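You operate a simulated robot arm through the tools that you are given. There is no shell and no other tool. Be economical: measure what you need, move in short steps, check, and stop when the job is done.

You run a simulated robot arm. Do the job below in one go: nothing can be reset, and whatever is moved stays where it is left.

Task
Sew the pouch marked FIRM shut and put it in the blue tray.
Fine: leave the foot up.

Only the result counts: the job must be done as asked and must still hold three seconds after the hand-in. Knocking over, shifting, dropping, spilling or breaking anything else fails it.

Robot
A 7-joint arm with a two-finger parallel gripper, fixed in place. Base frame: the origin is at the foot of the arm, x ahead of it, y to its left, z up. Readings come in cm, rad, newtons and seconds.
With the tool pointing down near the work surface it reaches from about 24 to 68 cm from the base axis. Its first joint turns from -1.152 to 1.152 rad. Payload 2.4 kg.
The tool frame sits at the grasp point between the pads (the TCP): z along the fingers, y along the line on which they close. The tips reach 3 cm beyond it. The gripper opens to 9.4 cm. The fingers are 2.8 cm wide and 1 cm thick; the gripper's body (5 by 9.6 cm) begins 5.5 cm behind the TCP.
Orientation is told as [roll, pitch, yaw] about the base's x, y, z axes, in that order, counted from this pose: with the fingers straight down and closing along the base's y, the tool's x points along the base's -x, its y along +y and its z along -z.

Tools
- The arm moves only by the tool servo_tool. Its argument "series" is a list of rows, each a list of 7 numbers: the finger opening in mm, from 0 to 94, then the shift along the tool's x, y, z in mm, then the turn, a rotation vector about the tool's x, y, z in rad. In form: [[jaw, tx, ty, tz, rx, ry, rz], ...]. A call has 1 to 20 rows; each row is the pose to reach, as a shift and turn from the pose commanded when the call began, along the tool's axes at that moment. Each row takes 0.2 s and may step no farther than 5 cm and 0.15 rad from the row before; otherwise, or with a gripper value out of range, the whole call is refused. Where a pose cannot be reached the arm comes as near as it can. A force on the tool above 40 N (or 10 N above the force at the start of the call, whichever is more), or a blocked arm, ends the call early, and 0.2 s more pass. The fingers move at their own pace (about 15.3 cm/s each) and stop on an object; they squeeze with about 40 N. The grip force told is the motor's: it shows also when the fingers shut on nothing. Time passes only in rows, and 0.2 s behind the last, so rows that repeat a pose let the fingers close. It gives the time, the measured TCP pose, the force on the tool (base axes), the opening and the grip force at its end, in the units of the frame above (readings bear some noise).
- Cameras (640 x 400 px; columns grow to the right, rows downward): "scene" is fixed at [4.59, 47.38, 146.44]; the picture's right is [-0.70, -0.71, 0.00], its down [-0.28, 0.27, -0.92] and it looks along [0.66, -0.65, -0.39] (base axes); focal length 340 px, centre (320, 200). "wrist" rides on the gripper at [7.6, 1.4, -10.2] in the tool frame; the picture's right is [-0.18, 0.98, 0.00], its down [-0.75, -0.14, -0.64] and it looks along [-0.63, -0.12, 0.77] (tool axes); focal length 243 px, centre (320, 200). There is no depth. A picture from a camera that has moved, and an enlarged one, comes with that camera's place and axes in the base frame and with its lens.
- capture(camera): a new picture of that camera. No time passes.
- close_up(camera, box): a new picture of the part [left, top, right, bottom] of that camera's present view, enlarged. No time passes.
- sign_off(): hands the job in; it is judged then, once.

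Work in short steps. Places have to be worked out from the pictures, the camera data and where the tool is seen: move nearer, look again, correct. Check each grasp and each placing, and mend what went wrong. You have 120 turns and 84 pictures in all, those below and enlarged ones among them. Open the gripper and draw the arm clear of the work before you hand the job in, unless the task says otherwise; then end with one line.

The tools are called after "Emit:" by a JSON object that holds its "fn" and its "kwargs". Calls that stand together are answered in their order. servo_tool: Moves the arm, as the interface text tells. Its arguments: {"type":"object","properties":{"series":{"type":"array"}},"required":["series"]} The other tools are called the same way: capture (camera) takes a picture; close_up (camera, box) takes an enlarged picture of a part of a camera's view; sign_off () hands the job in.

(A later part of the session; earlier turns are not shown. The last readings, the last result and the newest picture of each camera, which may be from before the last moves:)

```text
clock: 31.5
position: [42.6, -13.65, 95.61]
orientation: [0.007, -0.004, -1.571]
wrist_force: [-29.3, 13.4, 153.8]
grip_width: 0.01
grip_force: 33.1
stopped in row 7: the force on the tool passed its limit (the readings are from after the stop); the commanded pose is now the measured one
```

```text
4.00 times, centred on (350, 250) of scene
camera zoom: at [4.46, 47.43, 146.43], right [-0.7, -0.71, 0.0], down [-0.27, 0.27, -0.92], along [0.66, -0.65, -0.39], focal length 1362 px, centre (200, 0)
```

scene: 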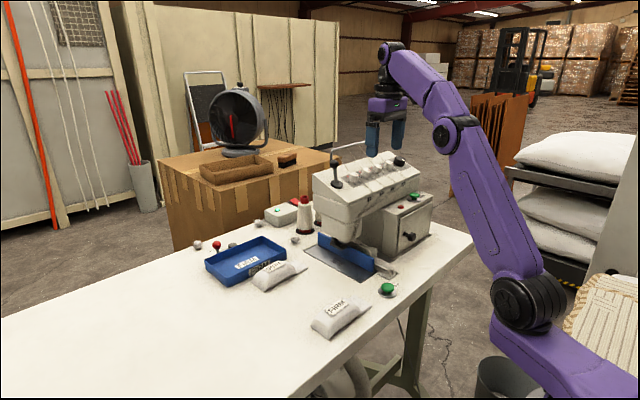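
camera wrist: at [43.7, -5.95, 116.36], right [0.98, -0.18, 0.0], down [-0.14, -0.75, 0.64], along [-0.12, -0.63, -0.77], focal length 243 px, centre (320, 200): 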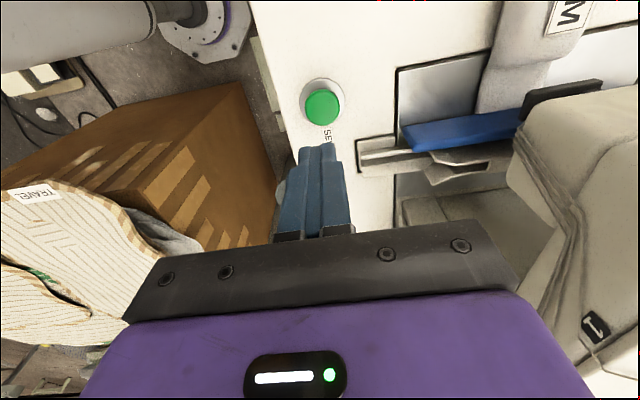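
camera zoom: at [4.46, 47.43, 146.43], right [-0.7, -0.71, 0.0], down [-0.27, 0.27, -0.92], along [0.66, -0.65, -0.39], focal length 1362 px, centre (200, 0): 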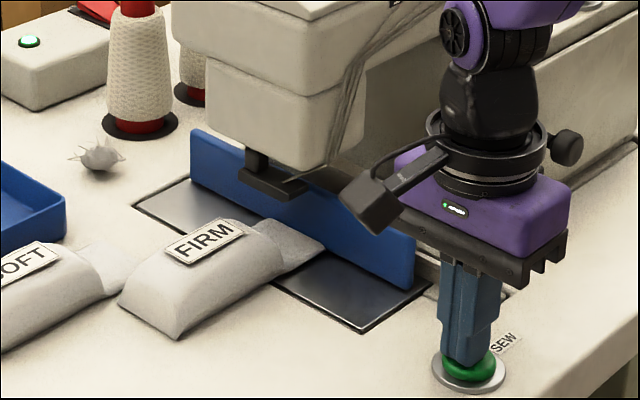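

The button bottoms out firmly, so it was really pressed; nothing sewn. The foot being up is likely the interlock; I rise, turn the tool to yaw 0 and head for the foot lever on the head (ball ≈ (62,−15.5,121)).

Emit:
{"fn": "servo_tool", "kwargs": {"series": [[0, 0, 0, -20, 0, 0, 0], [0, 0, 0, -55, 0, 0, 0], [40, 5, 0, -90, 0, 0, -0.13], [60, 10, 0, -120, 0, 0, -0.26], [60, 15, 0, -150, 0, 0, -0.39], [60, 20, 0, -180, 0, 0, -0.52], [60, 20, 0, -210, 0, 0, -0.65], [60, 20, 0, -240, 0, 0, -0.78], [60, 20, 0, -260, 0, 0, -0.91], [60, 20, 0, -280, 0, 0, -1.04], [60, 20, 0, -290, 0, 0, -1.17], [60, 20, 0, -290, 0, 0, -1.3], [60, 20, 0, -290, 0, 0, -1.43], [60, 20, 0, -290, 0, 0, -1.57]]}}

Emit:
{"fn": "close_up", "kwargs": {"camera": "scene", "box": [280, 150, 420, 310]}}

```text
clock: 34.5
position: [42.5, -11.36, 124.21]
orientation: [-0.001, 0.0, 0.001]
wrist_force: [0.4, 1.2, 0.1]
grip_width: 5.98
grip_force: 0.1
```

```text
2.50 times, centred on (350, 230) of scene
camera zoom: at [4.59, 47.38, 146.44], right [-0.7, -0.71, 0.0], down [-0.28, 0.27, -0.92], along [0.66, -0.65, -0.39], focal length 851 px, centre (245, 125)
```

zoom: 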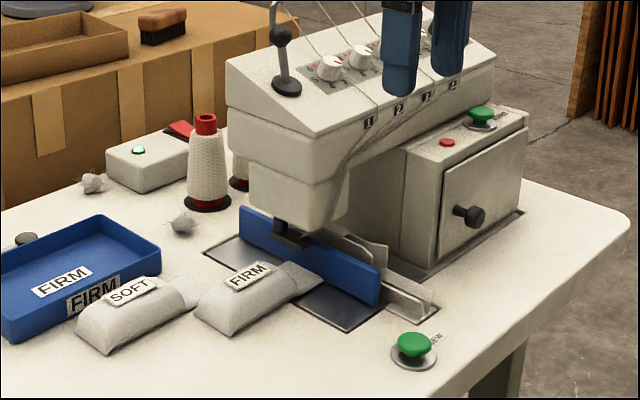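

I pitch the tool forward 0.7 rad and approach a little to view the lever with the wrist camera.

Emit:
{"fn": "servo_tool", "kwargs": {"series": [[60, -10, -6, -5, 0, -0.12, 0], [60, -20, -12, -5, 0, -0.24, 0], [60, -30, -18, -5, 0, -0.36, 0], [60, -40, -24, -5, 0, -0.48, 0], [60, -50, -30, -5, 0, -0.6, 0], [60, -55, -36, -5, 0, -0.7, 0]]}}

Emit:
{"fn": "capture", "kwargs": {"camera": "wrist"}}

```text
clock: 35.9
position: [47.99, -15.12, 124.72]
orientation: [-0.001, -0.702, 0.002]
wrist_force: [0.0, -0.2, -0.2]
grip_width: 6.01
grip_force: 0.0
```

```text
37 pictures are left
camera wrist: at [35.52, -13.77, 127.68], right [0.14, 0.98, 0.12], down [0.16, -0.14, 0.98], along [0.98, -0.12, -0.18], focal length 243 px, centre (320, 200)
```

wrist: 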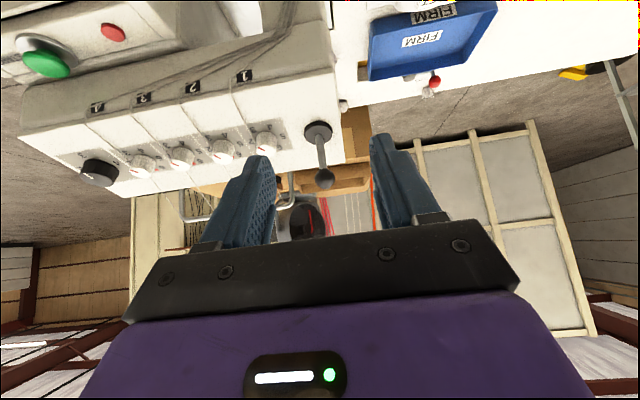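

Ball fixes at about (64,−16.3,119.9), shaft base at (62.5,−16.3,114.3). I approach along the tool axis to straddle the ball with the open fingers.

Emit:
{"fn": "servo_tool", "kwargs": {"series": [[54, -31, -4, 10, 0, 0, 0], [54, -62, -8, 20, 0, 0, 0], [54, -92, -12, 40, 0, 0, 0], [54, -92, -12, 70, 0, 0, 0], [54, -92, -12, 95, 0, 0, 0], [54, -92, -12, 115, 0, 0, 0], [54, -92, -12, 129, 0, 0, 0], [54, -92, -12, 129, 0, 0, 0]]}}

Emit:
{"fn": "capture", "kwargs": {"camera": "wrist"}}

Emit:
{"fn": "close_up", "kwargs": {"camera": "scene", "box": [290, 130, 400, 230]}}

```text
clock: 37.7
position: [63.32, -16.36, 120.69]
orientation: [-0.003, -0.703, 0.0]
wrist_force: [0.4, 0.2, 0.3]
grip_width: 5.4
grip_force: 0.1
```

```text
36 pictures are left
camera wrist: at [50.97, -15.03, 123.67], right [0.14, 0.98, 0.12], down [0.16, -0.14, 0.98], along [0.98, -0.12, -0.18], focal length 243 px, centre (320, 200)
```

wrist: 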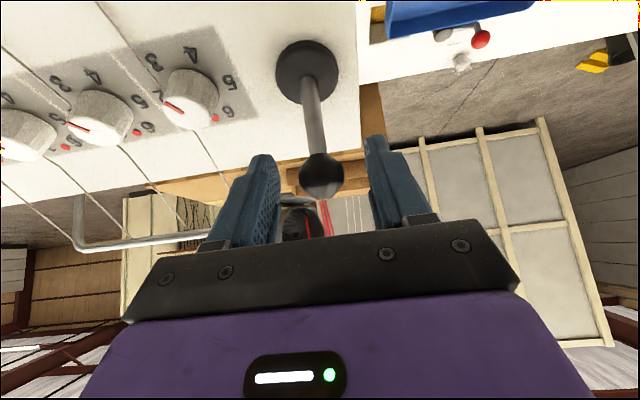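

```text
4.00 times, centred on (345, 180) of scene
camera zoom: at [4.59, 47.38, 146.44], right [-0.7, -0.71, 0.0], down [-0.28, 0.27, -0.92], along [0.66, -0.65, -0.39], focal length 1362 px, centre (220, 280)
```

zoom: 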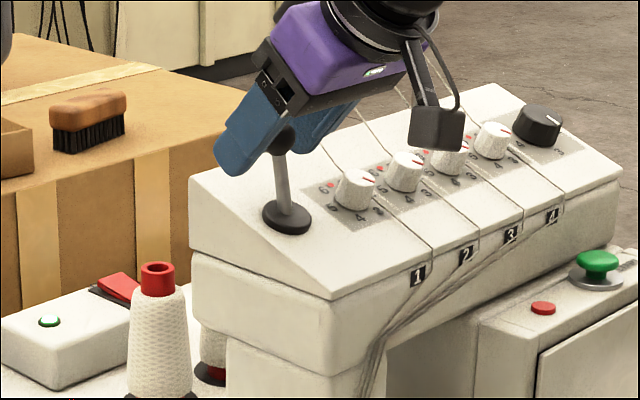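

The ball is between the fingers. I close on it.

Emit:
{"fn": "servo_tool", "kwargs": {"series": [[20, 0, 0, 3, 0, 0, 0], [20, 0, 0, 3, 0, 0, 0], [20, 0, 0, 3, 0, 0, 0]]}}

```text
clock: 38.5
position: [63.49, -16.15, 120.63]
orientation: [0.0, -0.703, 0.001]
wrist_force: [-16.0, 10.6, 11.9]
grip_width: 2.43
grip_force: 45.0
```

Gripped (2.4 cm). I try pulling the ball 1.5 cm toward the robot and read the force.

Emit:
{"fn": "servo_tool", "kwargs": {"series": [[20, 3.8, 0, -3.2, 0, 0, 0], [20, 7.6, 0, -6.4, 0, 0, 0], [20, 11.5, 0, -9.7, 0, 0, 0]]}}

Emit:
{"fn": "close_up", "kwargs": {"camera": "scene", "box": [290, 140, 390, 250]}}

```text
clock: 39.3
position: [62.14, -16.22, 120.52]
orientation: [0.0, -0.703, 0.0]
wrist_force: [17.7, 9.4, 4.7]
grip_width: 2.4
grip_force: 44.8
```

```text
3.64 times, centred on (340, 195) of scene
camera zoom: at [4.64, 47.42, 146.43], right [-0.7, -0.71, 0.0], down [-0.28, 0.27, -0.92], along [0.65, -0.65, -0.39], focal length 1238 px, centre (247, 218)
```

zoom: 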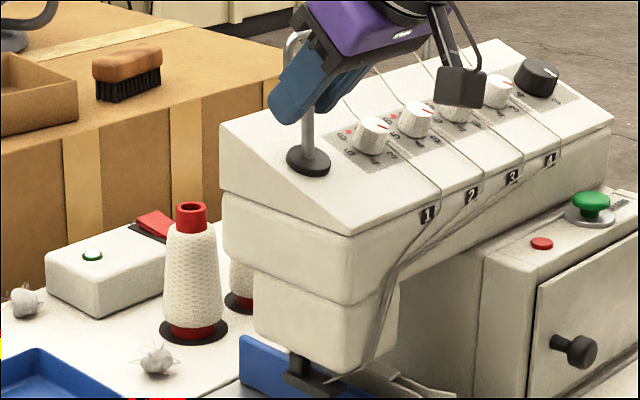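

The lever follows. I continue along its arc toward the robot.

Emit:
{"fn": "servo_tool", "kwargs": {"series": [[20, 5.5, 0, -3.6, 0, 0, 0], [20, 10.9, 0, -7.2, 0, 0, 0], [20, 17, 0, -10, 0, 0, 0], [20, 23.8, 0, -12.1, 0, 0, 0], [20, 23.8, 0, -12.1, 0, 0, 0]]}}

Emit:
{"fn": "close_up", "kwargs": {"camera": "scene", "box": [290, 140, 390, 270]}}

```text
clock: 40.5
position: [59.55, -16.16, 120.07]
orientation: [-0.004, -0.705, 0.001]
wrist_force: [16.0, 10.4, 10.2]
grip_width: 2.4
grip_force: 45.0
```

```text
3.08 times, centred on (340, 205) of scene
camera zoom: at [4.63, 47.43, 146.42], right [-0.7, -0.71, 0.0], down [-0.28, 0.27, -0.92], along [0.65, -0.65, -0.39], focal length 1048 px, centre (258, 185)
```

zoom: 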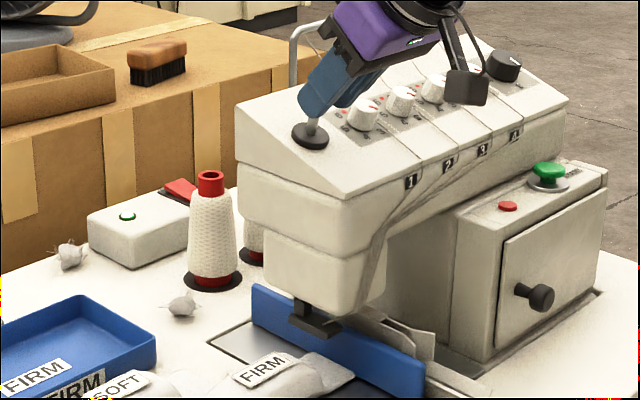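

Lever leans about 25° now, foot not moved yet; continue along the arc.

Emit:
{"fn": "servo_tool", "kwargs": {"series": [[20, 7, 0, -1.8, 0, 0, 0], [20, 14.4, 0, -3, 0, 0, 0], [20, 22, 0, -3, 0, 0, 0], [20, 29.7, 0, -2.8, 0, 0, 0], [20, 29.7, 0, -2.8, 0, 0, 0]]}}

Emit:
{"fn": "close_up", "kwargs": {"camera": "scene", "box": [290, 140, 390, 270]}}

```text
clock: 41.7
position: [57.08, -16.28, 118.26]
orientation: [-0.002, -0.699, -0.001]
wrist_force: [0.2, 0.4, 0.0]
grip_width: 2.02
grip_force: 0.1
```

```text
3.08 times, centred on (340, 205) of scene
camera zoom: at [4.59, 47.38, 146.44], right [-0.7, -0.71, 0.0], down [-0.28, 0.27, -0.92], along [0.66, -0.65, -0.39], focal length 1048 px, centre (258, 185)
```

zoom: 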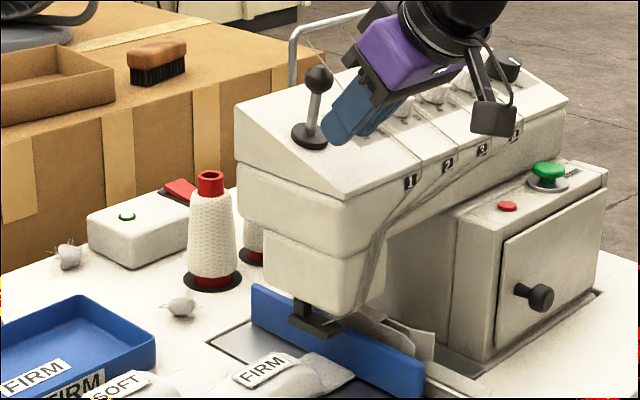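

The ball slipped out. I check whether the lever stayed partly moved.

Emit:
{"fn": "close_up", "kwargs": {"camera": "scene", "box": [305, 150, 365, 200]}}

Emit:
{"fn": "capture", "kwargs": {"camera": "wrist"}}

```text
8.00 times, centred on (335, 175) of scene
camera zoom: at [4.59, 47.38, 146.44], right [-0.7, -0.71, 0.0], down [-0.28, 0.27, -0.92], along [0.66, -0.65, -0.39], focal length 2724 px, centre (200, 400)
```

zoom: 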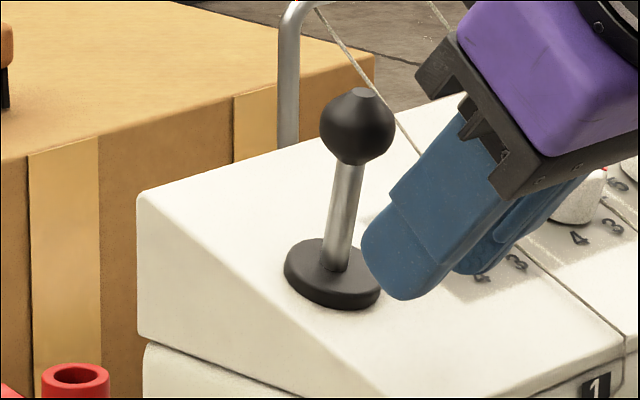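

```text
30 pictures are left
camera wrist: at [44.62, -14.93, 121.22], right [0.14, 0.98, 0.12], down [0.16, -0.14, 0.98], along [0.98, -0.12, -0.18], focal length 243 px, centre (320, 200)
```

wrist: 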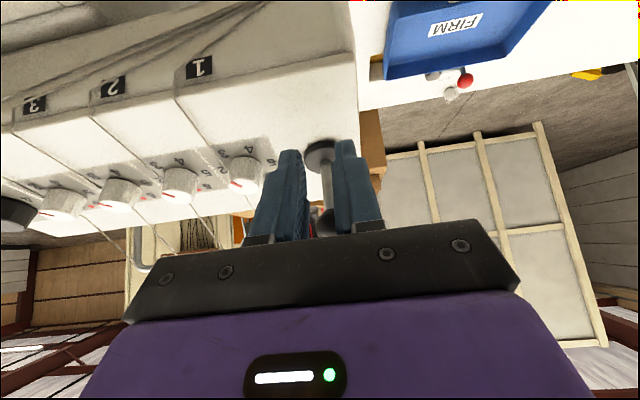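

The lever moved about 20° and held. I regrip the ball deeper at its new place (≈(62,−16.3,120.2)).

Emit:
{"fn": "servo_tool", "kwargs": {"series": [[54, 0, 0, -10, 0, 0, 0], [54, 0, 0, -30, 0, 0, 0], [54, -25, 0, -30, 0, 0, 0], [54, -50, 0, -30, 0, 0, 0], [54, -50, 0, -10, 0, 0, 0], [54, -50, 0, 10, 0, 0, 0], [54, -50, 0, 19, 0, 0, 0], [15, -50, 0, 19, 0, 0, 0], [15, -50, 0, 19, 0, 0, 0], [15, -50, 0, 19, 0, 0, 0]]}}

Emit:
{"fn": "close_up", "kwargs": {"camera": "scene", "box": [305, 150, 365, 200]}}

```text
clock: 43.9
position: [62.04, -16.24, 120.01]
orientation: [0.0, -0.699, 0.0]
wrist_force: [-2.0, 6.4, -0.5]
grip_width: 2.41
grip_force: 45.2
```

```text
8.00 times, centred on (335, 175) of scene
camera zoom: at [4.59, 47.4, 146.44], right [-0.7, -0.71, 0.0], down [-0.28, 0.27, -0.92], along [0.66, -0.65, -0.39], focal length 2724 px, centre (200, 400)
```

zoom: 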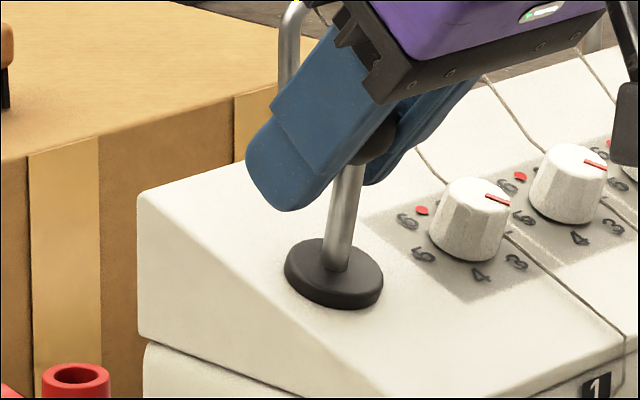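

Firm grip. I pull along the arc with the tool pitching along, in half-steps.

Emit:
{"fn": "servo_tool", "kwargs": {"series": [[15, 5, 0, -2.8, 0, -0.06, 0], [15, 10, 0, -4.9, 0, -0.12, 0], [15, 15.3, 0, -6.5, 0, -0.18, 0], [15, 20.7, 0, -7.7, 0, -0.24, 0], [15, 26.2, 0, -8.2, 0, -0.3, 0], [15, 31.8, 0, -8.3, 0, -0.36, 0], [15, 31.8, 0, -8.3, 0, -0.36, 0]]}}

Emit:
{"fn": "close_up", "kwargs": {"camera": "scene", "box": [290, 140, 390, 270]}}

```text
clock: 45.5
position: [59.15, -16.22, 118.84]
orientation: [0.0, -1.065, 0.001]
wrist_force: [8.6, 1.9, 15.3]
grip_width: 2.39
grip_force: 45.0
out of reach, approached as far as the arm can: row 6
```

```text
3.08 times, centred on (340, 205) of scene
camera zoom: at [4.6, 47.4, 146.44], right [-0.7, -0.71, 0.0], down [-0.28, 0.27, -0.92], along [0.66, -0.65, -0.39], focal length 1048 px, centre (258, 185)
```

zoom: 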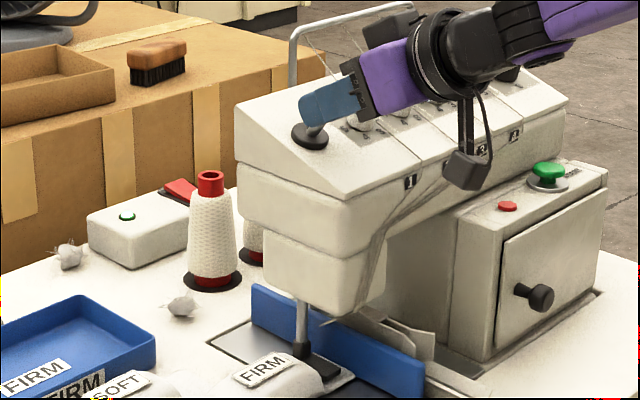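

The foot has come down onto the flap. I release and back off, then check it stays down.

Emit:
{"fn": "servo_tool", "kwargs": {"series": [[54, 0, 0, 0, 0, 0, 0], [54, 0, 0, 0, 0, 0, 0], [54, 0, 0, -30, 0, 0, 0], [54, 0, 0, -70, 0, 0, 0], [54, 0, 0, -110, 0, 0, 0]]}}

Emit:
{"fn": "close_up", "kwargs": {"camera": "scene", "box": [290, 140, 390, 270]}}

```text
clock: 46.7
position: [49.52, -16.28, 124.09]
orientation: [0.001, -1.06, -0.003]
wrist_force: [0.2, 0.8, 0.5]
grip_width: 5.42
grip_force: 0.0
```

```text
3.08 times, centred on (340, 205) of scene
camera zoom: at [4.59, 47.38, 146.44], right [-0.7, -0.71, 0.0], down [-0.28, 0.27, -0.92], along [0.66, -0.65, -0.39], focal length 1048 px, centre (258, 185)
```

zoom: 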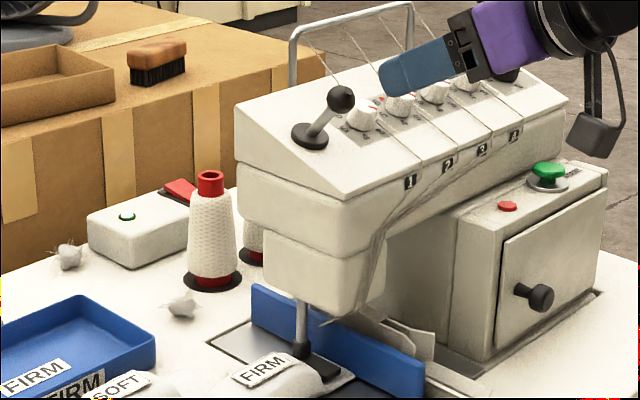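

Foot stays down. I bring the tool upright over SEW again with fingers closed.

Emit:
{"fn": "servo_tool", "kwargs": {"series": [[40, 6, 4, -6, 0, 0.13, 0], [20, 12, 8, -12, 0, 0.26, 0], [0, 18, 12, -18, 0, 0.4, 0], [0, 24, 16, -24, 0, 0.53, 0], [0, 30, 20, -30, 0, 0.66, 0], [0, 37, 24, -36, 0, 0.8, 0], [0, 43, 27, -42, 0, 0.93, 0], [0, 49, 29, -47, 0, 1.06, 0], [0, 49, 29, -47, 0, 1.06, 0]]}}

```text
clock: 48.7
position: [43.05, -13.41, 122.03]
orientation: [-0.004, 0.0, -0.002]
wrist_force: [0.2, 0.2, -1.0]
grip_width: 0.0
grip_force: 32.6
```

Upright over the button; descend and press.

Emit:
{"fn": "servo_tool", "kwargs": {"series": [[0, 5, 0, 45, 0, 0, 0], [0, 5, 0, 90, 0, 0, 0], [0, 5, 0, 135, 0, 0, 0], [0, 5, 0, 180, 0, 0, 0], [0, 5, 0, 220, 0, 0, 0], [0, 5, 0, 240, 0, 0, 0], [0, 5, 0, 250, 0, 0, 0], [0, 5, 0, 256, 0, 0, 0], [0, 5, 0, 260, 0, 0, 0], [0, 5, 0, 262, 0, 0, 0], [0, 5, 0, 262, 0, 0, 0]]}}

Emit:
{"fn": "close_up", "kwargs": {"camera": "scene", "box": [290, 200, 390, 280]}}

```text
clock: 51.1
position: [42.55, -13.32, 95.72]
orientation: [-0.001, -0.003, 0.0]
wrist_force: [0.4, -0.7, 10.2]
grip_width: 0.0
grip_force: 33.3
```

```text
5.00 times, centred on (340, 240) of scene
camera zoom: at [4.58, 47.38, 146.44], right [-0.7, -0.71, 0.0], down [-0.28, 0.27, -0.92], along [0.66, -0.65, -0.39], focal length 1702 px, centre (220, 0)
```

zoom: 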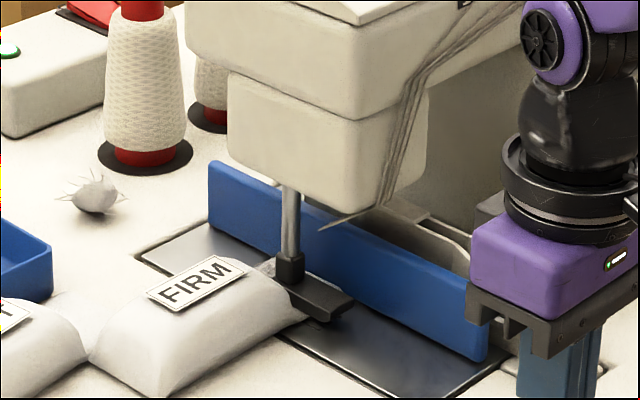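

Pressed. I hold a couple of seconds, then lift and inspect.

Emit:
{"fn": "servo_tool", "kwargs": {"series": [[0, 0, 0, 1, 0, 0, 0], [0, 0, 0, 1, 0, 0, 0], [0, 0, 0, 1, 0, 0, 0], [0, 0, 0, 1, 0, 0, 0], [0, 0, 0, 1, 0, 0, 0], [0, 0, 0, 1, 0, 0, 0], [0, 0, 0, 1, 0, 0, 0], [0, 0, 0, 1, 0, 0, 0], [0, 0, 0, -30, 0, 0, 0], [0, 0, 0, -70, 0, 0, 0], [0, 0, 0, -110, 0, 0, 0], [0, 0, 0, -110, 0, 0, 0], [0, 0, 0, -110, 0, 0, 0], [0, 0, 0, -110, 0, 0, 0]]}}

Emit:
{"fn": "close_up", "kwargs": {"camera": "scene", "box": [310, 215, 370, 265]}}

```text
clock: 54.1
position: [42.6, -13.59, 106.72]
orientation: [0.0, -0.003, -0.002]
wrist_force: [0.6, -0.2, -0.1]
grip_width: 0.0
grip_force: 33.0
```

```text
8.00 times, centred on (340, 240) of scene
camera zoom: at [4.59, 47.38, 146.44], right [-0.7, -0.71, 0.0], down [-0.28, 0.27, -0.92], along [0.66, -0.65, -0.39], focal length 2724 px, centre (160, -120)
```

zoom: 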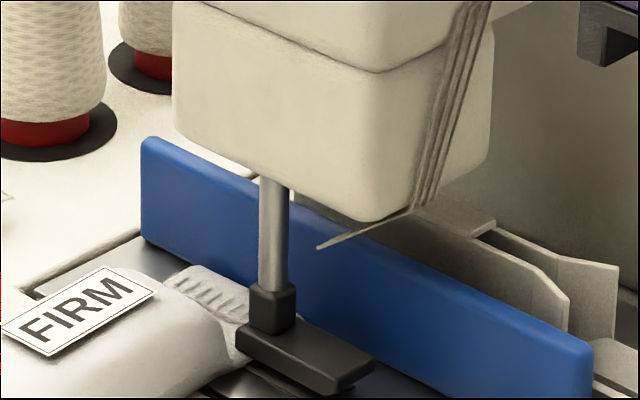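

Stitches now show on the flap, and the pouch was fed in +x. I check where it lies relative to SOFT.

Emit:
{"fn": "close_up", "kwargs": {"camera": "scene", "box": [240, 220, 360, 310]}}

Emit:
{"fn": "capture", "kwargs": {"camera": "wrist"}}

```text
4.44 times, centred on (300, 265) of scene
camera zoom: at [4.59, 47.38, 146.44], right [-0.7, -0.71, 0.0], down [-0.28, 0.27, -0.92], along [0.66, -0.65, -0.39], focal length 1513 px, centre (409, -89)
```

zoom: 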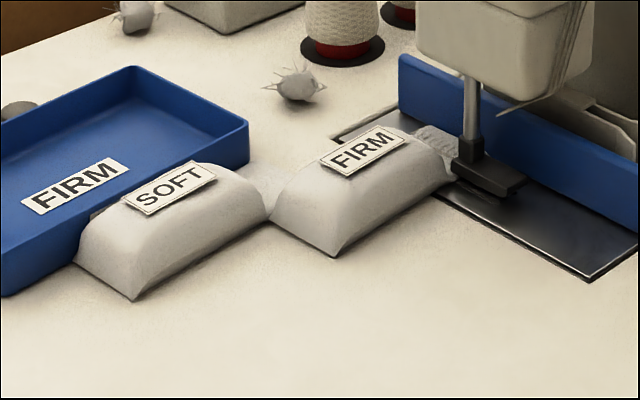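

```text
23 pictures are left
camera wrist: at [34.91, -12.21, 116.97], right [0.19, 0.98, 0.0], down [0.75, -0.14, 0.64], along [0.63, -0.12, -0.77], focal length 243 px, centre (320, 200)
```

wrist: 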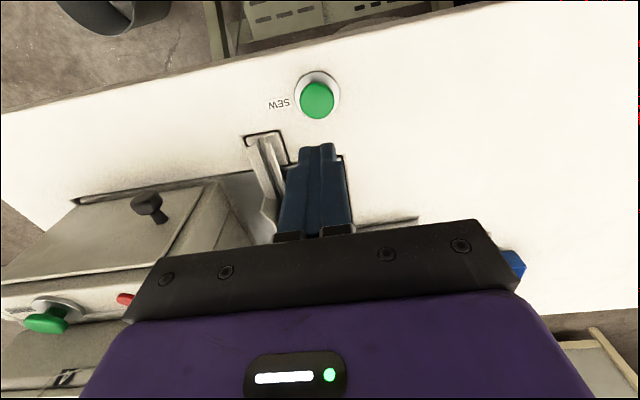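

The pouch is sewn, but the feed pushed SOFT by roughly 2 cm; I'll restore it later. First I go back to the lever to raise the foot.

Emit:
{"fn": "servo_tool", "kwargs": {"series": [[0, 0, 0, -45, 0, 0, 0], [0, 0, 0, -90, 0, 0, 0], [0, 0, 0, -135, 0, 0, 0], [20, -9, -4, -160, 0, -0.13, 0], [40, -18, -8, -165, 0, -0.26, 0], [54, -27, -12, -168, 0, -0.4, 0], [54, -36, -16, -170, 0, -0.53, 0], [54, -45, -20, -172, 0, -0.66, 0], [54, -54, -24, -174, 0, -0.8, 0], [54, -62, -26, -174, 0, -0.93, 0], [54, -69, -27, -174, 0, -1.06, 0], [54, -69, -27, -174, 0, -1.06, 0]]}}

```text
clock: 56.7
position: [49.43, -16.15, 124.15]
orientation: [-0.001, -1.062, -0.001]
wrist_force: [-0.3, 1.0, 0.2]
grip_width: 5.42
grip_force: 0.1
```

Back at the approach pose; I advance along the tool axis onto the ball and close.

Emit:
{"fn": "servo_tool", "kwargs": {"series": [[54, 0, 0, 40, 0, 0, 0], [54, 0, 0, 80, 0, 0, 0], [54, 0, 0, 110, 0, 0, 0], [54, 0, 0, 111, 0, 0, 0], [15, 0, 0, 111, 0, 0, 0], [15, 0, 0, 111, 0, 0, 0], [15, 0, 0, 111, 0, 0, 0]]}}

```text
clock: 58.3
position: [59.15, -16.21, 118.9]
orientation: [-0.003, -1.061, -0.003]
wrist_force: [7.5, -3.7, -2.5]
grip_width: 2.37
grip_force: 44.9
```

Gripped. I reverse the arc to put the lever back up.

Emit:
{"fn": "servo_tool", "kwargs": {"series": [[15, -5, 0, 2.2, 0, 0.06, 0], [15, -10.2, 0, 4.5, 0, 0.12, 0], [15, -14.5, 0, 7.8, 0, 0.18, 0], [15, -18.7, 0, 11.2, 0, 0.24, 0], [15, -22, 0, 15, 0, 0.3, 0], [15, -25.1, 0, 19.2, 0, 0.36, 0], [15, -28, 0, 24, 0, 0.36, 0], [15, -30.9, 0, 28.5, 0, 0.36, 0], [15, -33.5, 0, 34, 0, 0.36, 0]]}}

Emit:
{"fn": "close_up", "kwargs": {"camera": "scene", "box": [290, 140, 390, 270]}}

```text
clock: 60.3
position: [63.81, -16.16, 120.12]
orientation: [-0.001, -0.704, -0.001]
wrist_force: [-0.6, -13.8, -12.1]
grip_width: 2.5
grip_force: 32.9
out of reach, approached as far as the arm can: row 2
```

```text
3.08 times, centred on (340, 205) of scene
camera zoom: at [4.62, 47.32, 146.46], right [-0.7, -0.71, 0.0], down [-0.28, 0.27, -0.92], along [0.65, -0.65, -0.39], focal length 1048 px, centre (258, 185)
```

zoom: 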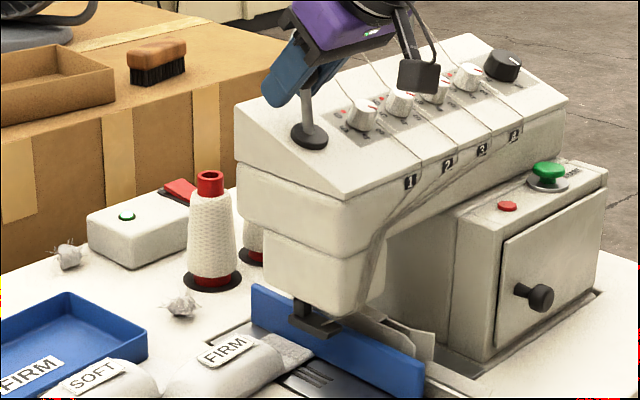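

Foot is up. I release the ball and back away.

Emit:
{"fn": "servo_tool", "kwargs": {"series": [[54, 0, 0, 0, 0, 0, 0], [54, 0, 0, 0, 0, 0, 0], [54, 0, 0, -30, 0, 0, 0], [54, 0, 0, -70, 0, 0, 0], [54, 0, 0, -110, 0, 0, 0], [54, 0, 0, -140, 0, 0, 0]]}}

```text
clock: 61.7
position: [54.75, -16.37, 130.74]
orientation: [-0.002, -0.699, -0.001]
wrist_force: [-0.2, 0.1, -0.2]
grip_width: 5.39
grip_force: 0.2
```

I unpitch while moving back-left to free space.

Emit:
{"fn": "servo_tool", "kwargs": {"series": [[54, 10, 20, -15, 0, 0.12, 0], [60, 25, 50, -15, 0, 0.24, 0], [70, 45, 80, -10, 0, 0.36, 0], [80, 70, 110, 5, 0, 0.48, 0], [90, 95, 130, 20, 0, 0.6, 0], [94, 118, 140, 31, 0, 0.7, 0]]}}

```text
clock: 63.1
position: [47.58, -2.02, 120.84]
orientation: [-0.002, 0.002, -0.001]
wrist_force: [0.1, -0.3, 0.3]
grip_width: 9.38
grip_force: 0.1
```

Next I yaw −90° and hover above/left of FIRM for a survey of FIRM, SOFT and the tray.

Emit:
{"fn": "servo_tool", "kwargs": {"series": [[94, -10, 2, 5, 0, 0, 0.131], [94, -20, 5, 10, 0, 0, 0.262], [94, -30, 7, 15, 0, 0, 0.393], [94, -41, 10, 20, 0, 0, 0.524], [94, -52, 12, 28, 0, 0, 0.655], [94, -62, 15, 35, 0, 0, 0.786], [94, -73, 17, 43, 0, 0, 0.917], [94, -83, 20, 50, 0, 0, 1.048], [94, -94, 22, 58, 0, 0, 1.179], [94, -104, 25, 65, 0, 0, 1.31], [94, -115, 28, 73, 0, 0, 1.441], [94, -125, 30, 80, 0, 0, 1.571]]}}

Emit:
{"fn": "capture", "kwargs": {"camera": "wrist"}}

```text
clock: 65.7
position: [60.27, 0.85, 112.83]
orientation: [0.002, 0.002, -1.575]
wrist_force: [-1.1, 0.4, -0.6]
grip_width: 9.4
grip_force: 0.2
```

```text
21 pictures are left
camera wrist: at [61.71, 8.33, 123.03], right [0.98, -0.19, 0.0], down [-0.15, -0.75, 0.64], along [-0.12, -0.63, -0.77], focal length 243 px, centre (320, 200)
```

wrist: 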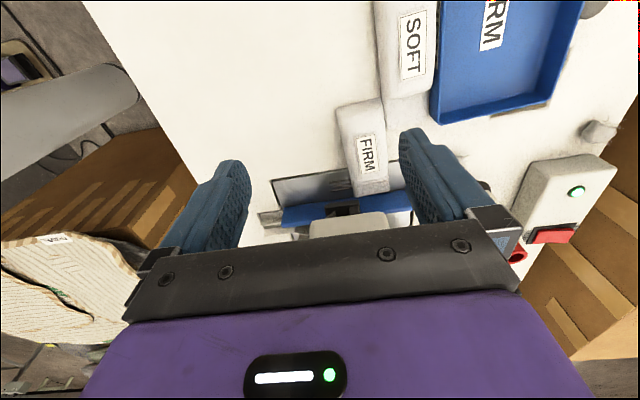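

Emit:
{"fn": "close_up", "kwargs": {"camera": "wrist", "box": [320, 0, 600, 210]}}

```text
1.90 times, centred on (460, 105) of wrist
camera zoom: at [61.71, 8.33, 123.03], right [0.98, -0.19, 0.0], down [-0.15, -0.75, 0.64], along [-0.12, -0.63, -0.77], focal length 462 px, centre (53, 381)
```

zoom: 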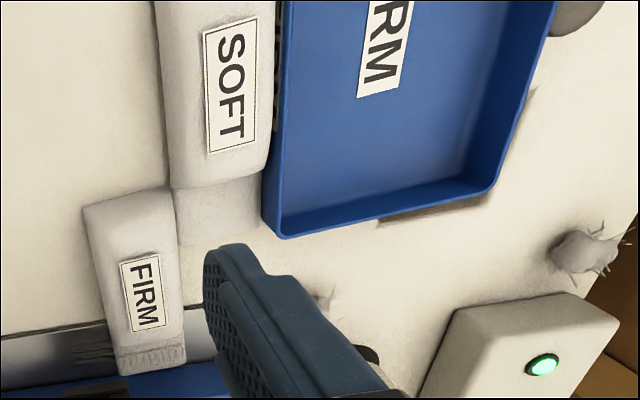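

FIRM now spans x 62–68, y −17.5…−2.6, SOFT got pushed ≈3.4 cm (near edge 67.7) and the tray about 1 cm. First I take FIRM: pre-pose above it with the same lean.

Emit:
{"fn": "servo_tool", "kwargs": {"series": [[84, -20, 12, 5, 0, -0.06, 0], [84, -40, 24, 12, 0, -0.12, 0], [84, -60, 36, 20, 0, -0.18, 0], [84, -70.5, 47, 28, 0, -0.25, 0], [84, -70.5, 47, 28, 0, -0.25, 0]]}}

Emit:
{"fn": "capture", "kwargs": {"camera": "wrist"}}

```text
clock: 66.9
position: [64.65, -6.1, 109.99]
orientation: [0.004, -0.251, -1.573]
wrist_force: [-0.5, -0.8, -0.1]
grip_width: 8.4
grip_force: 0.1
```

```text
19 pictures are left
camera wrist: at [66.16, 3.62, 118.03], right [0.98, -0.18, 0.05], down [-0.14, -0.57, 0.81], along [-0.12, -0.8, -0.59], focal length 243 px, centre (320, 200)
```

wrist: 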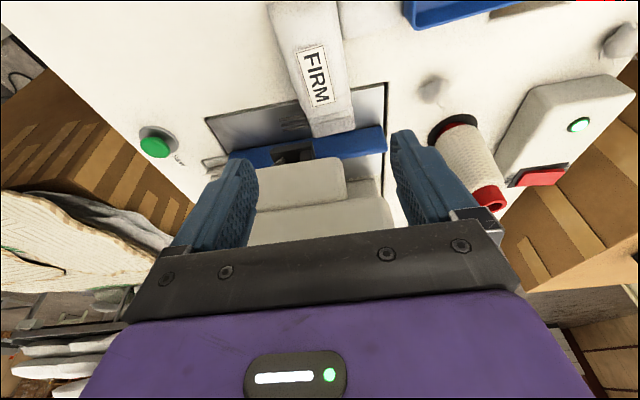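

Pouch axis is at x≈64.8 here. I descend along the tool axis and grip.

Emit:
{"fn": "servo_tool", "kwargs": {"series": [[84, 0, 2, 40, 0, 0, 0], [84, 0, 2, 80, 0, 0, 0], [84, 0, 2, 115, 0, 0, 0], [84, 0, 2, 140, 0, 0, 0], [84, 0, 2, 149, 0, 0, 0], [84, 0, 2, 149, 0, 0, 0], [50, 0, 2, 149, 0, 0, 0], [50, 0, 2, 149, 0, 0, 0], [50, 0, 2, 149, 0, 0, 0]]}}

```text
clock: 68.9
position: [65.03, -10.06, 95.59]
orientation: [-0.001, -0.251, -1.572]
wrist_force: [-0.8, 0.5, 0.2]
grip_width: 5.77
grip_force: 39.7
```

Gripped. I ease it out: slightly up, away from SOFT, out from under the foot, then carry it to a free spot near (49,−2) and set it down.

Emit:
{"fn": "servo_tool", "kwargs": {"series": [[50, -1.2, 0, -4.8, 0, 0, 0], [50, -1.2, -15, -4.8, 0, 0, 0], [50, 13, -25, -8.5, 0, 0, 0], [50, 27.8, -30, -12.2, 0, 0, 0], [50, 57, -50, -19.6, 0, 0, 0], [50, 72.6, -90, -39.2, 0, 0, 0], [50, 72.6, -130, -39.2, 0, 0, 0], [50, 72.6, -160, -39.2, 0, 0, 0], [50, 75, -160, -30, 0, 0, 0], [50, 77.3, -160, -21, 0, 0, 0], [50, 77.3, -160, -20.5, 0, 0, 0]]}}

Emit:
{"fn": "close_up", "kwargs": {"camera": "scene", "box": [200, 200, 400, 330]}}

```text
clock: 71.3
position: [49.08, -1.9, 95.76]
orientation: [0.002, -0.251, -1.574]
wrist_force: [-1.1, -0.4, -0.1]
grip_width: 5.65
grip_force: 40.0
```

```text
3.08 times, centred on (300, 265) of scene
camera zoom: at [4.59, 47.38, 146.44], right [-0.7, -0.71, 0.0], down [-0.28, 0.27, -0.92], along [0.66, -0.65, -0.39], focal length 1048 px, centre (382, 0)
```

zoom: 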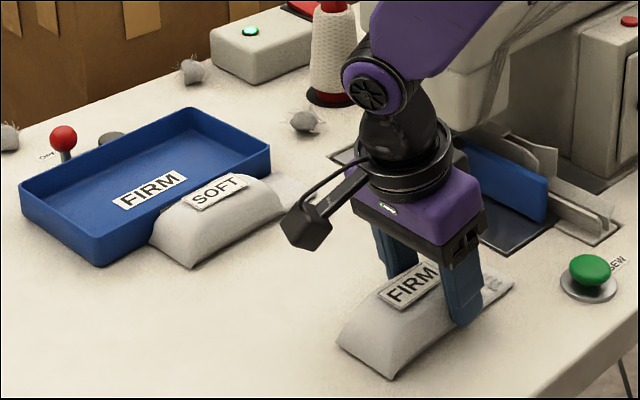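

Tray only turned slightly; SOFT needs moving back. I release FIRM here and withdraw, turning upright and back to yaw 0.

Emit:
{"fn": "servo_tool", "kwargs": {"series": [[50, 0.3, 0, 1.5, 0, 0, 0], [78, 0.3, 0, 1.5, 0, 0, 0], [78, 0.3, 0, 1.5, 0, 0, 0], [78, 0, 0, -40, 0, 0, 0], [78, 0, 0, -80, 0, 0, 0], [78, 0, 0, -120, 0, 0, 0], [40, 0, 0, -160, 0, 0.12, 0], [0, 0, 0, -190, 0, 0.25, 0]]}}

Emit:
{"fn": "servo_tool", "kwargs": {"series": [[0, 0, 5, 0, 0, 0, -0.131], [0, 0, 10, 0, 0, 0, -0.262], [0, 0, 15, 0, 0, 0, -0.393], [0, 0, 20, 0, 0, 0, -0.524], [0, 0, 25, 0, 0, 0, -0.655], [0, 0, 30, 0, 0, 0, -0.786], [0, 0, 35, 0, 0, 0, -0.917], [0, 0, 40, 0, 0, 0, -1.048], [0, 0, 45, 0, 0, 0, -1.179], [0, 0, 50, 0, 0, 0, -1.31], [0, 0, 55, 0, 0, 0, -1.441], [0, 0, 60, 0, 0, 0, -1.571]]}}

```text
clock: 73.1
position: [49.04, 2.94, 114.28]
orientation: [0.001, 0.001, -1.57]
wrist_force: [0.6, -0.6, -0.6]
grip_width: 0.0
grip_force: 33.1
```

```text
clock: 75.7
position: [55.09, 2.81, 114.09]
orientation: [0.0, -0.003, 0.002]
wrist_force: [-0.4, -0.3, -0.3]
grip_width: 0.01
grip_force: 33.5
```

Now I pitch forward 0.6 with closed fingers and hover past SOFT's flap edge (x≈75, y≈−6.8), to view it before pulling.

Emit:
{"fn": "servo_tool", "kwargs": {"series": [[0, -20, -20, 5, 0, -0.1, 0], [0, -50, -40, 10, 0, -0.2, 0], [0, -80, -60, 20, 0, -0.3, 0], [0, -110, -80, 35, 0, -0.4, 0], [0, -140, -96, 55, 0, -0.5, 0], [0, -170, -96, 80, 0, -0.6, 0], [0, -200, -96, 100, 0, -0.6, 0], [0, -200, -96, 108, 0, -0.6, 0]]}}

Emit:
{"fn": "capture", "kwargs": {"camera": "wrist"}}

Emit:
{"fn": "close_up", "kwargs": {"camera": "scene", "box": [210, 190, 350, 300]}}

```text
clock: 77.5
position: [75.18, -6.88, 103.15]
orientation: [-0.001, -0.603, -0.002]
wrist_force: [-0.3, 0.1, 0.0]
grip_width: 0.0
grip_force: 32.9
```

```text
17 pictures are left
camera wrist: at [63.07, -5.51, 107.37], right [0.15, 0.98, 0.1], down [0.26, -0.14, 0.96], along [0.95, -0.12, -0.27], focal length 243 px, centre (320, 200)
```

wrist: 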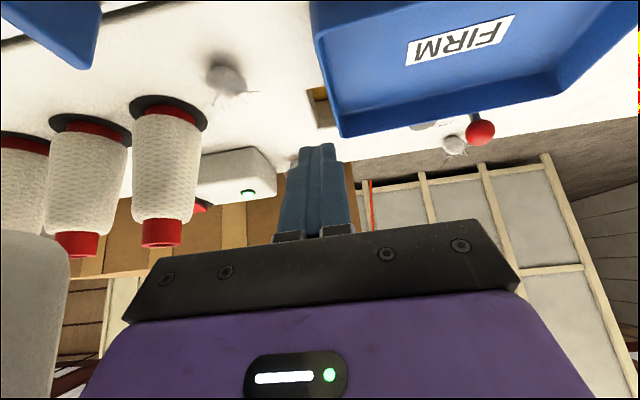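

```text
3.64 times, centred on (280, 245) of scene
camera zoom: at [4.6, 47.38, 146.44], right [-0.7, -0.71, 0.0], down [-0.28, 0.27, -0.92], along [0.66, -0.65, -0.39], focal length 1238 px, centre (466, 36)
```

zoom: 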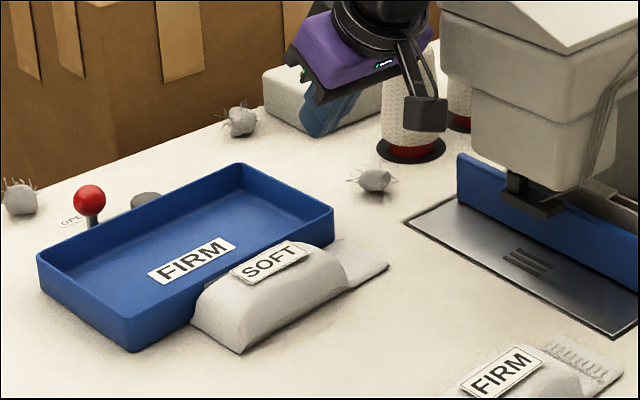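

Reach is fine and the stitched mouth on FIRM is plain to see. I lower the tip behind SOFT's flap edge (right of x 73.6) and draw it back toward the robot ~2.5 cm.

Emit:
{"fn": "servo_tool", "kwargs": {"series": [[0, 15, 2, 22, 0, 0, 0], [0, 30, 2, 44, 0, 0, 0], [0, 40, 2, 58, 0, 0, 0], [0, 44.5, 2, 65, 0, 0, 0], [0, 53.2, 2, 59.4, 0, 0, 0], [0, 57.3, 2, 56.5, 0, 0, 0], [0, 61.5, 2, 53.7, 0, 0, 0], [0, 65.6, 2, 50.9, 0, 0, 0], [0, 69.7, 2, 48.1, 0, 0, 0], [0, 73.8, 2, 45.2, 0, 0, 0], [0, 78, 2, 42.4, 0, 0, 0], [0, 83, 2, 39, 0, 0, 0]]}}

Emit:
{"fn": "close_up", "kwargs": {"camera": "scene", "box": [210, 190, 350, 300]}}

```text
clock: 78.3
position: [75.68, -6.65, 97.93]
orientation: [-0.005, -0.633, -0.002]
wrist_force: [0.6, -0.4, 4.3]
grip_width: 0.01
grip_force: 33.1
stopped in row 4: the force on the tool passed its limit (the readings are from after the stop); the commanded pose is now the measured one
```

```text
3.64 times, centred on (280, 245) of scene
camera zoom: at [4.58, 47.38, 146.44], right [-0.7, -0.71, 0.0], down [-0.28, 0.27, -0.92], along [0.66, -0.65, -0.39], focal length 1238 px, centre (466, 36)
```

zoom: 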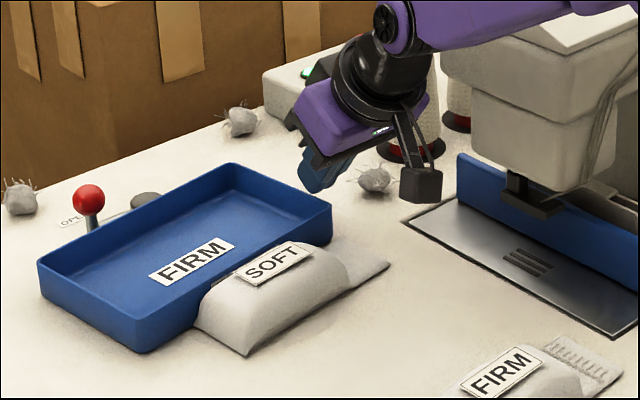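

The tip touched the tray's rim, so I lift, shift 5.5 mm away from the tray and lower again before pulling.

Emit:
{"fn": "servo_tool", "kwargs": {"series": [[0, -8.9, 0, -12.1, 0, 0, 0], [0, -8.9, -5.5, -12.1, 0, 0, 0], [0, 5, -5.5, 3, 0, 0, 0], [0, 15, -5.5, 13, 0, 0, 0], [0, 19.6, -5.5, 18.2, 0, 0, 0]]}}

```text
clock: 79.5
position: [75.24, -7.23, 95.62]
orientation: [-0.007, -0.639, -0.001]
wrist_force: [-9.5, -0.6, 25.5]
grip_width: 0.02
grip_force: 33.2
```

Emit:
{"fn": "close_up", "kwargs": {"camera": "scene", "box": [240, 210, 330, 280]}}

```text
5.71 times, centred on (285, 245) of scene
camera zoom: at [4.5, 47.39, 146.44], right [-0.7, -0.71, 0.0], down [-0.28, 0.27, -0.92], along [0.66, -0.65, -0.39], focal length 1946 px, centre (520, -57)
```

zoom: 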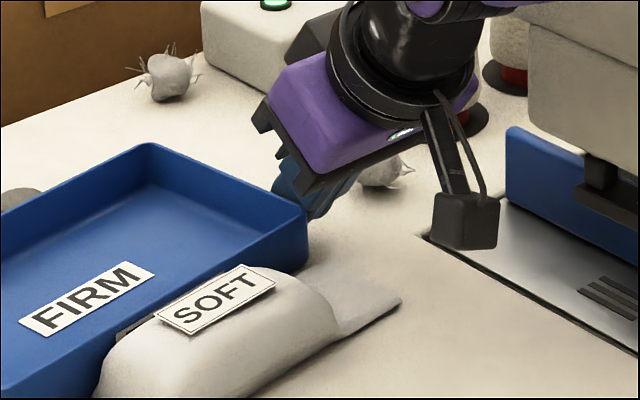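

Tip seems to rest on the table now. I ease up 4 mm and draw back in −x.

Emit:
{"fn": "servo_tool", "kwargs": {"series": [[0, -2.4, 0, -3.2, 0, 0, 0], [0, 1.6, 0, -6.2, 0, 0, 0], [0, 5.7, 0, -9.1, 0, 0, 0], [0, 9.7, 0, -12.1, 0, 0, 0], [0, 13.7, 0, -15, 0, 0, 0], [0, 17.7, 0, -18, 0, 0, 0], [0, 21.8, 0, -21, 0, 0, 0], [0, 25.8, 0, -24, 0, 0, 0], [0, 29.8, 0, -26.9, 0, 0, 0], [0, 33.8, 0, -29.8, 0, 0, 0]]}}

Emit:
{"fn": "close_up", "kwargs": {"camera": "scene", "box": [210, 190, 350, 300]}}

```text
clock: 81.7
position: [70.56, -7.3, 95.42]
orientation: [-0.004, -0.627, 0.0]
wrist_force: [-0.4, -0.4, 0.4]
grip_width: 0.0
grip_force: 33.1
```

```text
3.64 times, centred on (280, 245) of scene
camera zoom: at [4.59, 47.38, 146.44], right [-0.7, -0.71, 0.0], down [-0.28, 0.27, -0.92], along [0.66, -0.65, -0.39], focal length 1238 px, centre (466, 36)
```

zoom: 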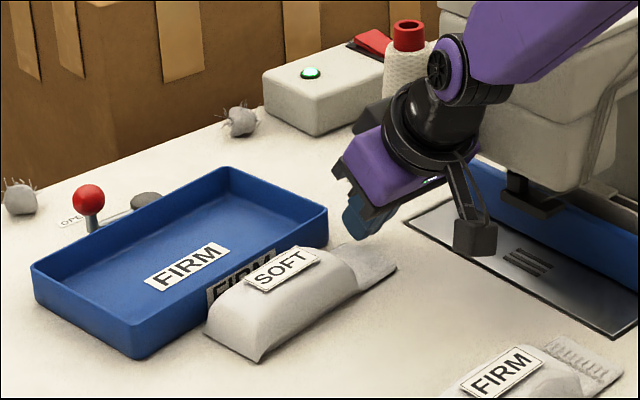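

SOFT came away from the tray (turned a bit); the tray got turned slightly too, to be corrected. I rise, go upright and yaw for a top view.

Emit:
{"fn": "servo_tool", "kwargs": {"series": [[0, -5, 0, -35, 0, 0, 0], [0, -10, 0, -70, 0, 0.1, 0], [0, -15, 10, -105, 0, 0.21, 0], [0, -20, 20, -140, 0, 0.32, 0], [40, -23, 35, -175, 0, 0.42, 0], [80, -25, 50, -204, 0, 0.53, 0], [94, -25, 50, -204, 0, 0.627, 0]]}}

Emit:
{"fn": "servo_tool", "kwargs": {"series": [[94, -2, 2, 2, 0, 0, 0.131], [94, -4, 4, 4, 0, 0, 0.262], [94, -6, 6, 6, 0, 0, 0.393], [94, -8, 8, 8, 0, 0, 0.524], [94, -10, 10, 10, 0, 0, 0.655], [94, -12, 14, 12, 0, 0, 0.786], [94, -14, 18, 14, 0, 0, 0.917], [94, -16, 22, 16, 0, 0, 1.048], [94, -18, 26, 18, 0, 0, 1.179], [94, -20, 30, 20, 0, 0, 1.31], [94, -20, 35, 20, 0, 0, 1.441], [94, -20, 40, 20, 0, 0, 1.571]]}}

Emit:
{"fn": "capture", "kwargs": {"camera": "wrist"}}

```text
clock: 83.3
position: [60.57, -2.13, 113.54]
orientation: [-0.004, -0.001, -0.005]
wrist_force: [0.1, 0.0, 0.6]
grip_width: 9.39
grip_force: 0.1
```

```text
clock: 85.9
position: [62.51, 1.92, 111.37]
orientation: [0.002, -0.003, -1.577]
wrist_force: [0.3, -0.4, -0.3]
grip_width: 9.41
grip_force: 0.1
```

```text
12 pictures are left
camera wrist: at [64.1, 9.4, 121.72], right [0.98, -0.19, 0.0], down [-0.15, -0.75, 0.64], along [-0.12, -0.63, -0.76], focal length 243 px, centre (320, 200)
```

wrist: 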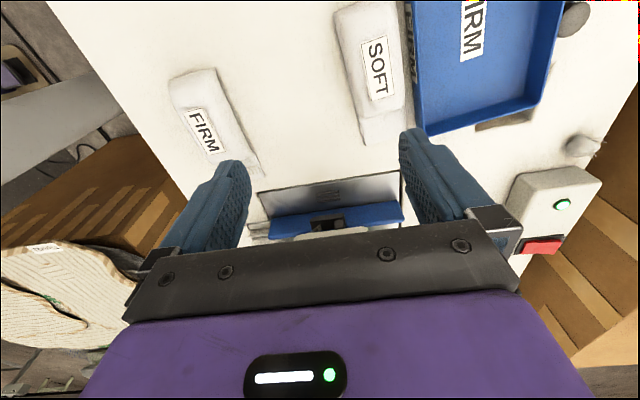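

SOFT is turned ~0.1 rad with only ~1.2 cm gap to the tray, tight for a 1 cm finger. I'll hook its flap once more to widen the gap: back to yaw 0.

Emit:
{"fn": "servo_tool", "kwargs": {"series": [[60, -3, 0, 0, 0, 0, -0.131], [30, -6, 0, 0, 0, 0, -0.262], [0, -10, 0, 0, 0, 0, -0.393], [0, -15, 0, 0, 0, 0, -0.524], [0, -20, 0, 0, 0, 0, -0.655], [0, -25, 0, 0, 0, 0, -0.786], [0, -30, 0, 0, 0, 0, -0.917], [0, -35, 0, 0, 0, 0, -1.048], [0, -40, 0, 0, 0, 0, -1.179], [0, -45, 0, 0, 0, 0, -1.31], [0, -50, 0, 0, 0, 0, -1.441], [0, -50, 0, 0, 0, 0, -1.577]]}}

Emit:
{"fn": "servo_tool", "kwargs": {"series": [[0, -20, -10, 0, 0, -0.1, 0], [0, -40, -20, 0, 0, -0.2, 0], [0, -60, -30, 15, 0, -0.3, 0], [0, -80, -39, 35, 0, -0.4, 0], [0, -100, -39, 55, 0, -0.5, 0], [0, -105, -39, 75, 0, -0.62, 0], [0, -105, -39, 84, 0, -0.62, 0]]}}

```text
clock: 88.5
position: [62.57, -3.03, 111.49]
orientation: [-0.002, 0.001, 0.005]
wrist_force: [-0.3, -1.2, -0.5]
grip_width: 0.0
grip_force: 32.6
```

```text
clock: 90.1
position: [73.09, -6.96, 103.07]
orientation: [-0.003, -0.622, 0.005]
wrist_force: [0.3, -0.3, -0.1]
grip_width: 0.0
grip_force: 33.2
```

Emit:
{"fn": "servo_tool", "kwargs": {"series": [[0, 15, -3, 20, 0, 0, 0], [0, 30, -3, 40, 0, 0, 0], [0, 40, -3, 53, 0, 0, 0], [0, 45, -3, 59.5, 0, 0, 0], [0, 45, -3, 59.5, 0, 0, 0], [0, 53, -3, 53.7, 0, 0, 0], [0, 57.2, -3, 50.8, 0, 0, 0], [0, 61.3, -3, 47.9, 0, 0, 0], [0, 65.4, -3, 45, 0, 0, 0], [0, 69.4, -3, 42.1, 0, 0, 0], [0, 73.5, -3, 39.2, 0, 0, 0], [0, 77.6, -3, 36.3, 0, 0, 0]]}}

Emit:
{"fn": "close_up", "kwargs": {"camera": "scene", "box": [210, 190, 350, 300]}}

```text
clock: 92.7
position: [68.93, -7.39, 95.53]
orientation: [-0.005, -0.621, 0.004]
wrist_force: [0.1, -0.6, 0.4]
grip_width: 0.01
grip_force: 32.9
```

```text
3.64 times, centred on (280, 245) of scene
camera zoom: at [4.59, 47.38, 146.44], right [-0.7, -0.71, 0.0], down [-0.28, 0.27, -0.92], along [0.66, -0.65, -0.39], focal length 1238 px, centre (466, 36)
```

zoom: 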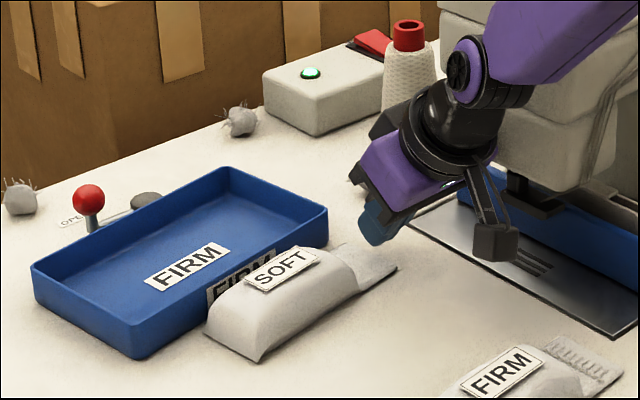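

The finger missed the flap corner (its right corner is at y≈−6.2). I repeat slightly nearer the tray (y≈−6.2) and 2 mm lower.

Emit:
{"fn": "servo_tool", "kwargs": {"series": [[0, -17, 0, -24, 0, 0, 0], [0, -34.9, 0, -48.8, 0, 0, 0], [0, -51, 6, -37, 0, 0, 0], [0, -67.5, 11.9, -25.6, 0, 0, 0], [0, -50, 11.9, -2, 0, 0, 0], [0, -38, 11.9, 15, 0, 0, 0], [0, -30.5, 11.9, 24.3, 0, 0, 0], [0, -30.5, 11.9, 24.3, 0, 0, 0]]}}

```text
clock: 94.2
position: [73.39, -6.34, 97.66]
orientation: [-0.011, -0.649, 0.01]
wrist_force: [0.6, -2.0, 5.9]
grip_width: 0.0
grip_force: 32.7
stopped in row 7: the force on the tool passed its limit (the readings are from after the stop); the commanded pose is now the measured one
```

The tray corner is in the way there. Instead I'll slide SOFT about 5 cm in −y from its rear end so it clears the tray, then draw it back. I move to behind its rear end (≈(67,11.5)).

Emit:
{"fn": "servo_tool", "kwargs": {"series": [[0, -24, 0, -32, 0, 0, 0], [0, -48, 0, -64, 0, 0, 0], [0, -34, 45, -74, 0, 0, 0], [0, -20, 90, -85, 0, 0, 0], [0, -6, 135, -96, 0, 0, 0], [0, 7, 178, -105.7, 0, 0, 0], [0, 25, 178, -82, 0, 0, 0], [0, 45, 178, -55, 0, 0, 0], [0, 60, 178, -35, 0, 0, 0], [0, 67, 178, -26, 0, 0, 0]]}}

Emit:
{"fn": "close_up", "kwargs": {"camera": "scene", "box": [190, 190, 350, 310]}}

```text
clock: 96.4
position: [66.46, 11.4, 95.48]
orientation: [-0.01, -0.646, 0.007]
wrist_force: [0.5, -0.1, 0.3]
grip_width: 0.02
grip_force: 32.8
```

```text
3.33 times, centred on (270, 250) of scene
camera zoom: at [4.59, 47.38, 146.44], right [-0.7, -0.71, 0.0], down [-0.28, 0.27, -0.92], along [0.66, -0.65, -0.39], focal length 1135 px, centre (487, 33)
```

zoom: 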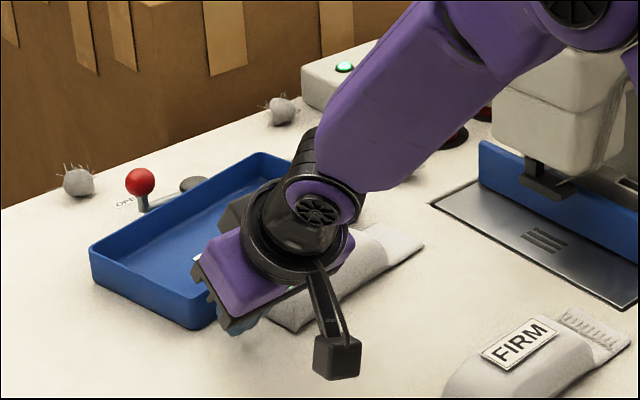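

Clear and behind SOFT. I push slowly in −y by 7.4 cm (about 5 cm of SOFT travel).

Emit:
{"fn": "servo_tool", "kwargs": {"series": [[0, 0, -10, 0, 0, 0, 0], [0, 0, -20, 0, 0, 0, 0], [0, 0, -26, 0, 0, 0, 0], [0, 0, -32, 0, 0, 0, 0], [0, 0, -38, 0, 0, 0, 0], [0, 0, -44, 0, 0, 0, 0], [0, 0, -50, 0, 0, 0, 0], [0, 0, -56, 0, 0, 0, 0], [0, 0, -62, 0, 0, 0, 0], [0, 0, -68, 0, 0, 0, 0], [0, 0, -74, 0, 0, 0, 0], [0, 0, -60, 0, 0, 0, 0], [0, -24, -60, -35, 0, 0, 0], [0, -48, -60, -70, 0, 0, 0]]}}

Emit:
{"fn": "close_up", "kwargs": {"camera": "scene", "box": [190, 190, 350, 310]}}

```text
clock: 99.4
position: [65.91, 5.88, 104.15]
orientation: [-0.006, -0.644, 0.009]
wrist_force: [-0.1, 0.1, -0.7]
grip_width: 0.01
grip_force: 32.8
```

```text
3.33 times, centred on (270, 250) of scene
camera zoom: at [4.59, 47.38, 146.44], right [-0.7, -0.71, 0.0], down [-0.28, 0.27, -0.92], along [0.66, -0.65, -0.39], focal length 1135 px, centre (487, 33)
```

zoom: 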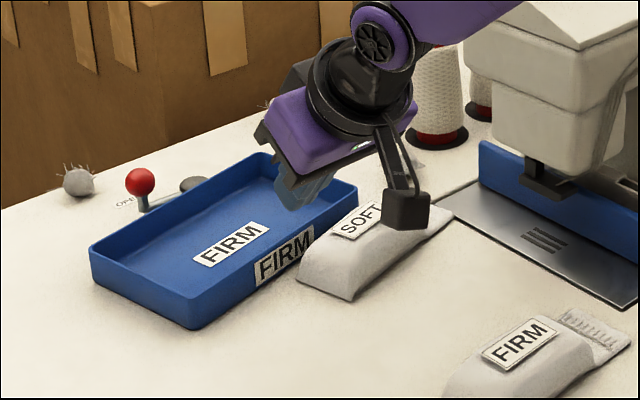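

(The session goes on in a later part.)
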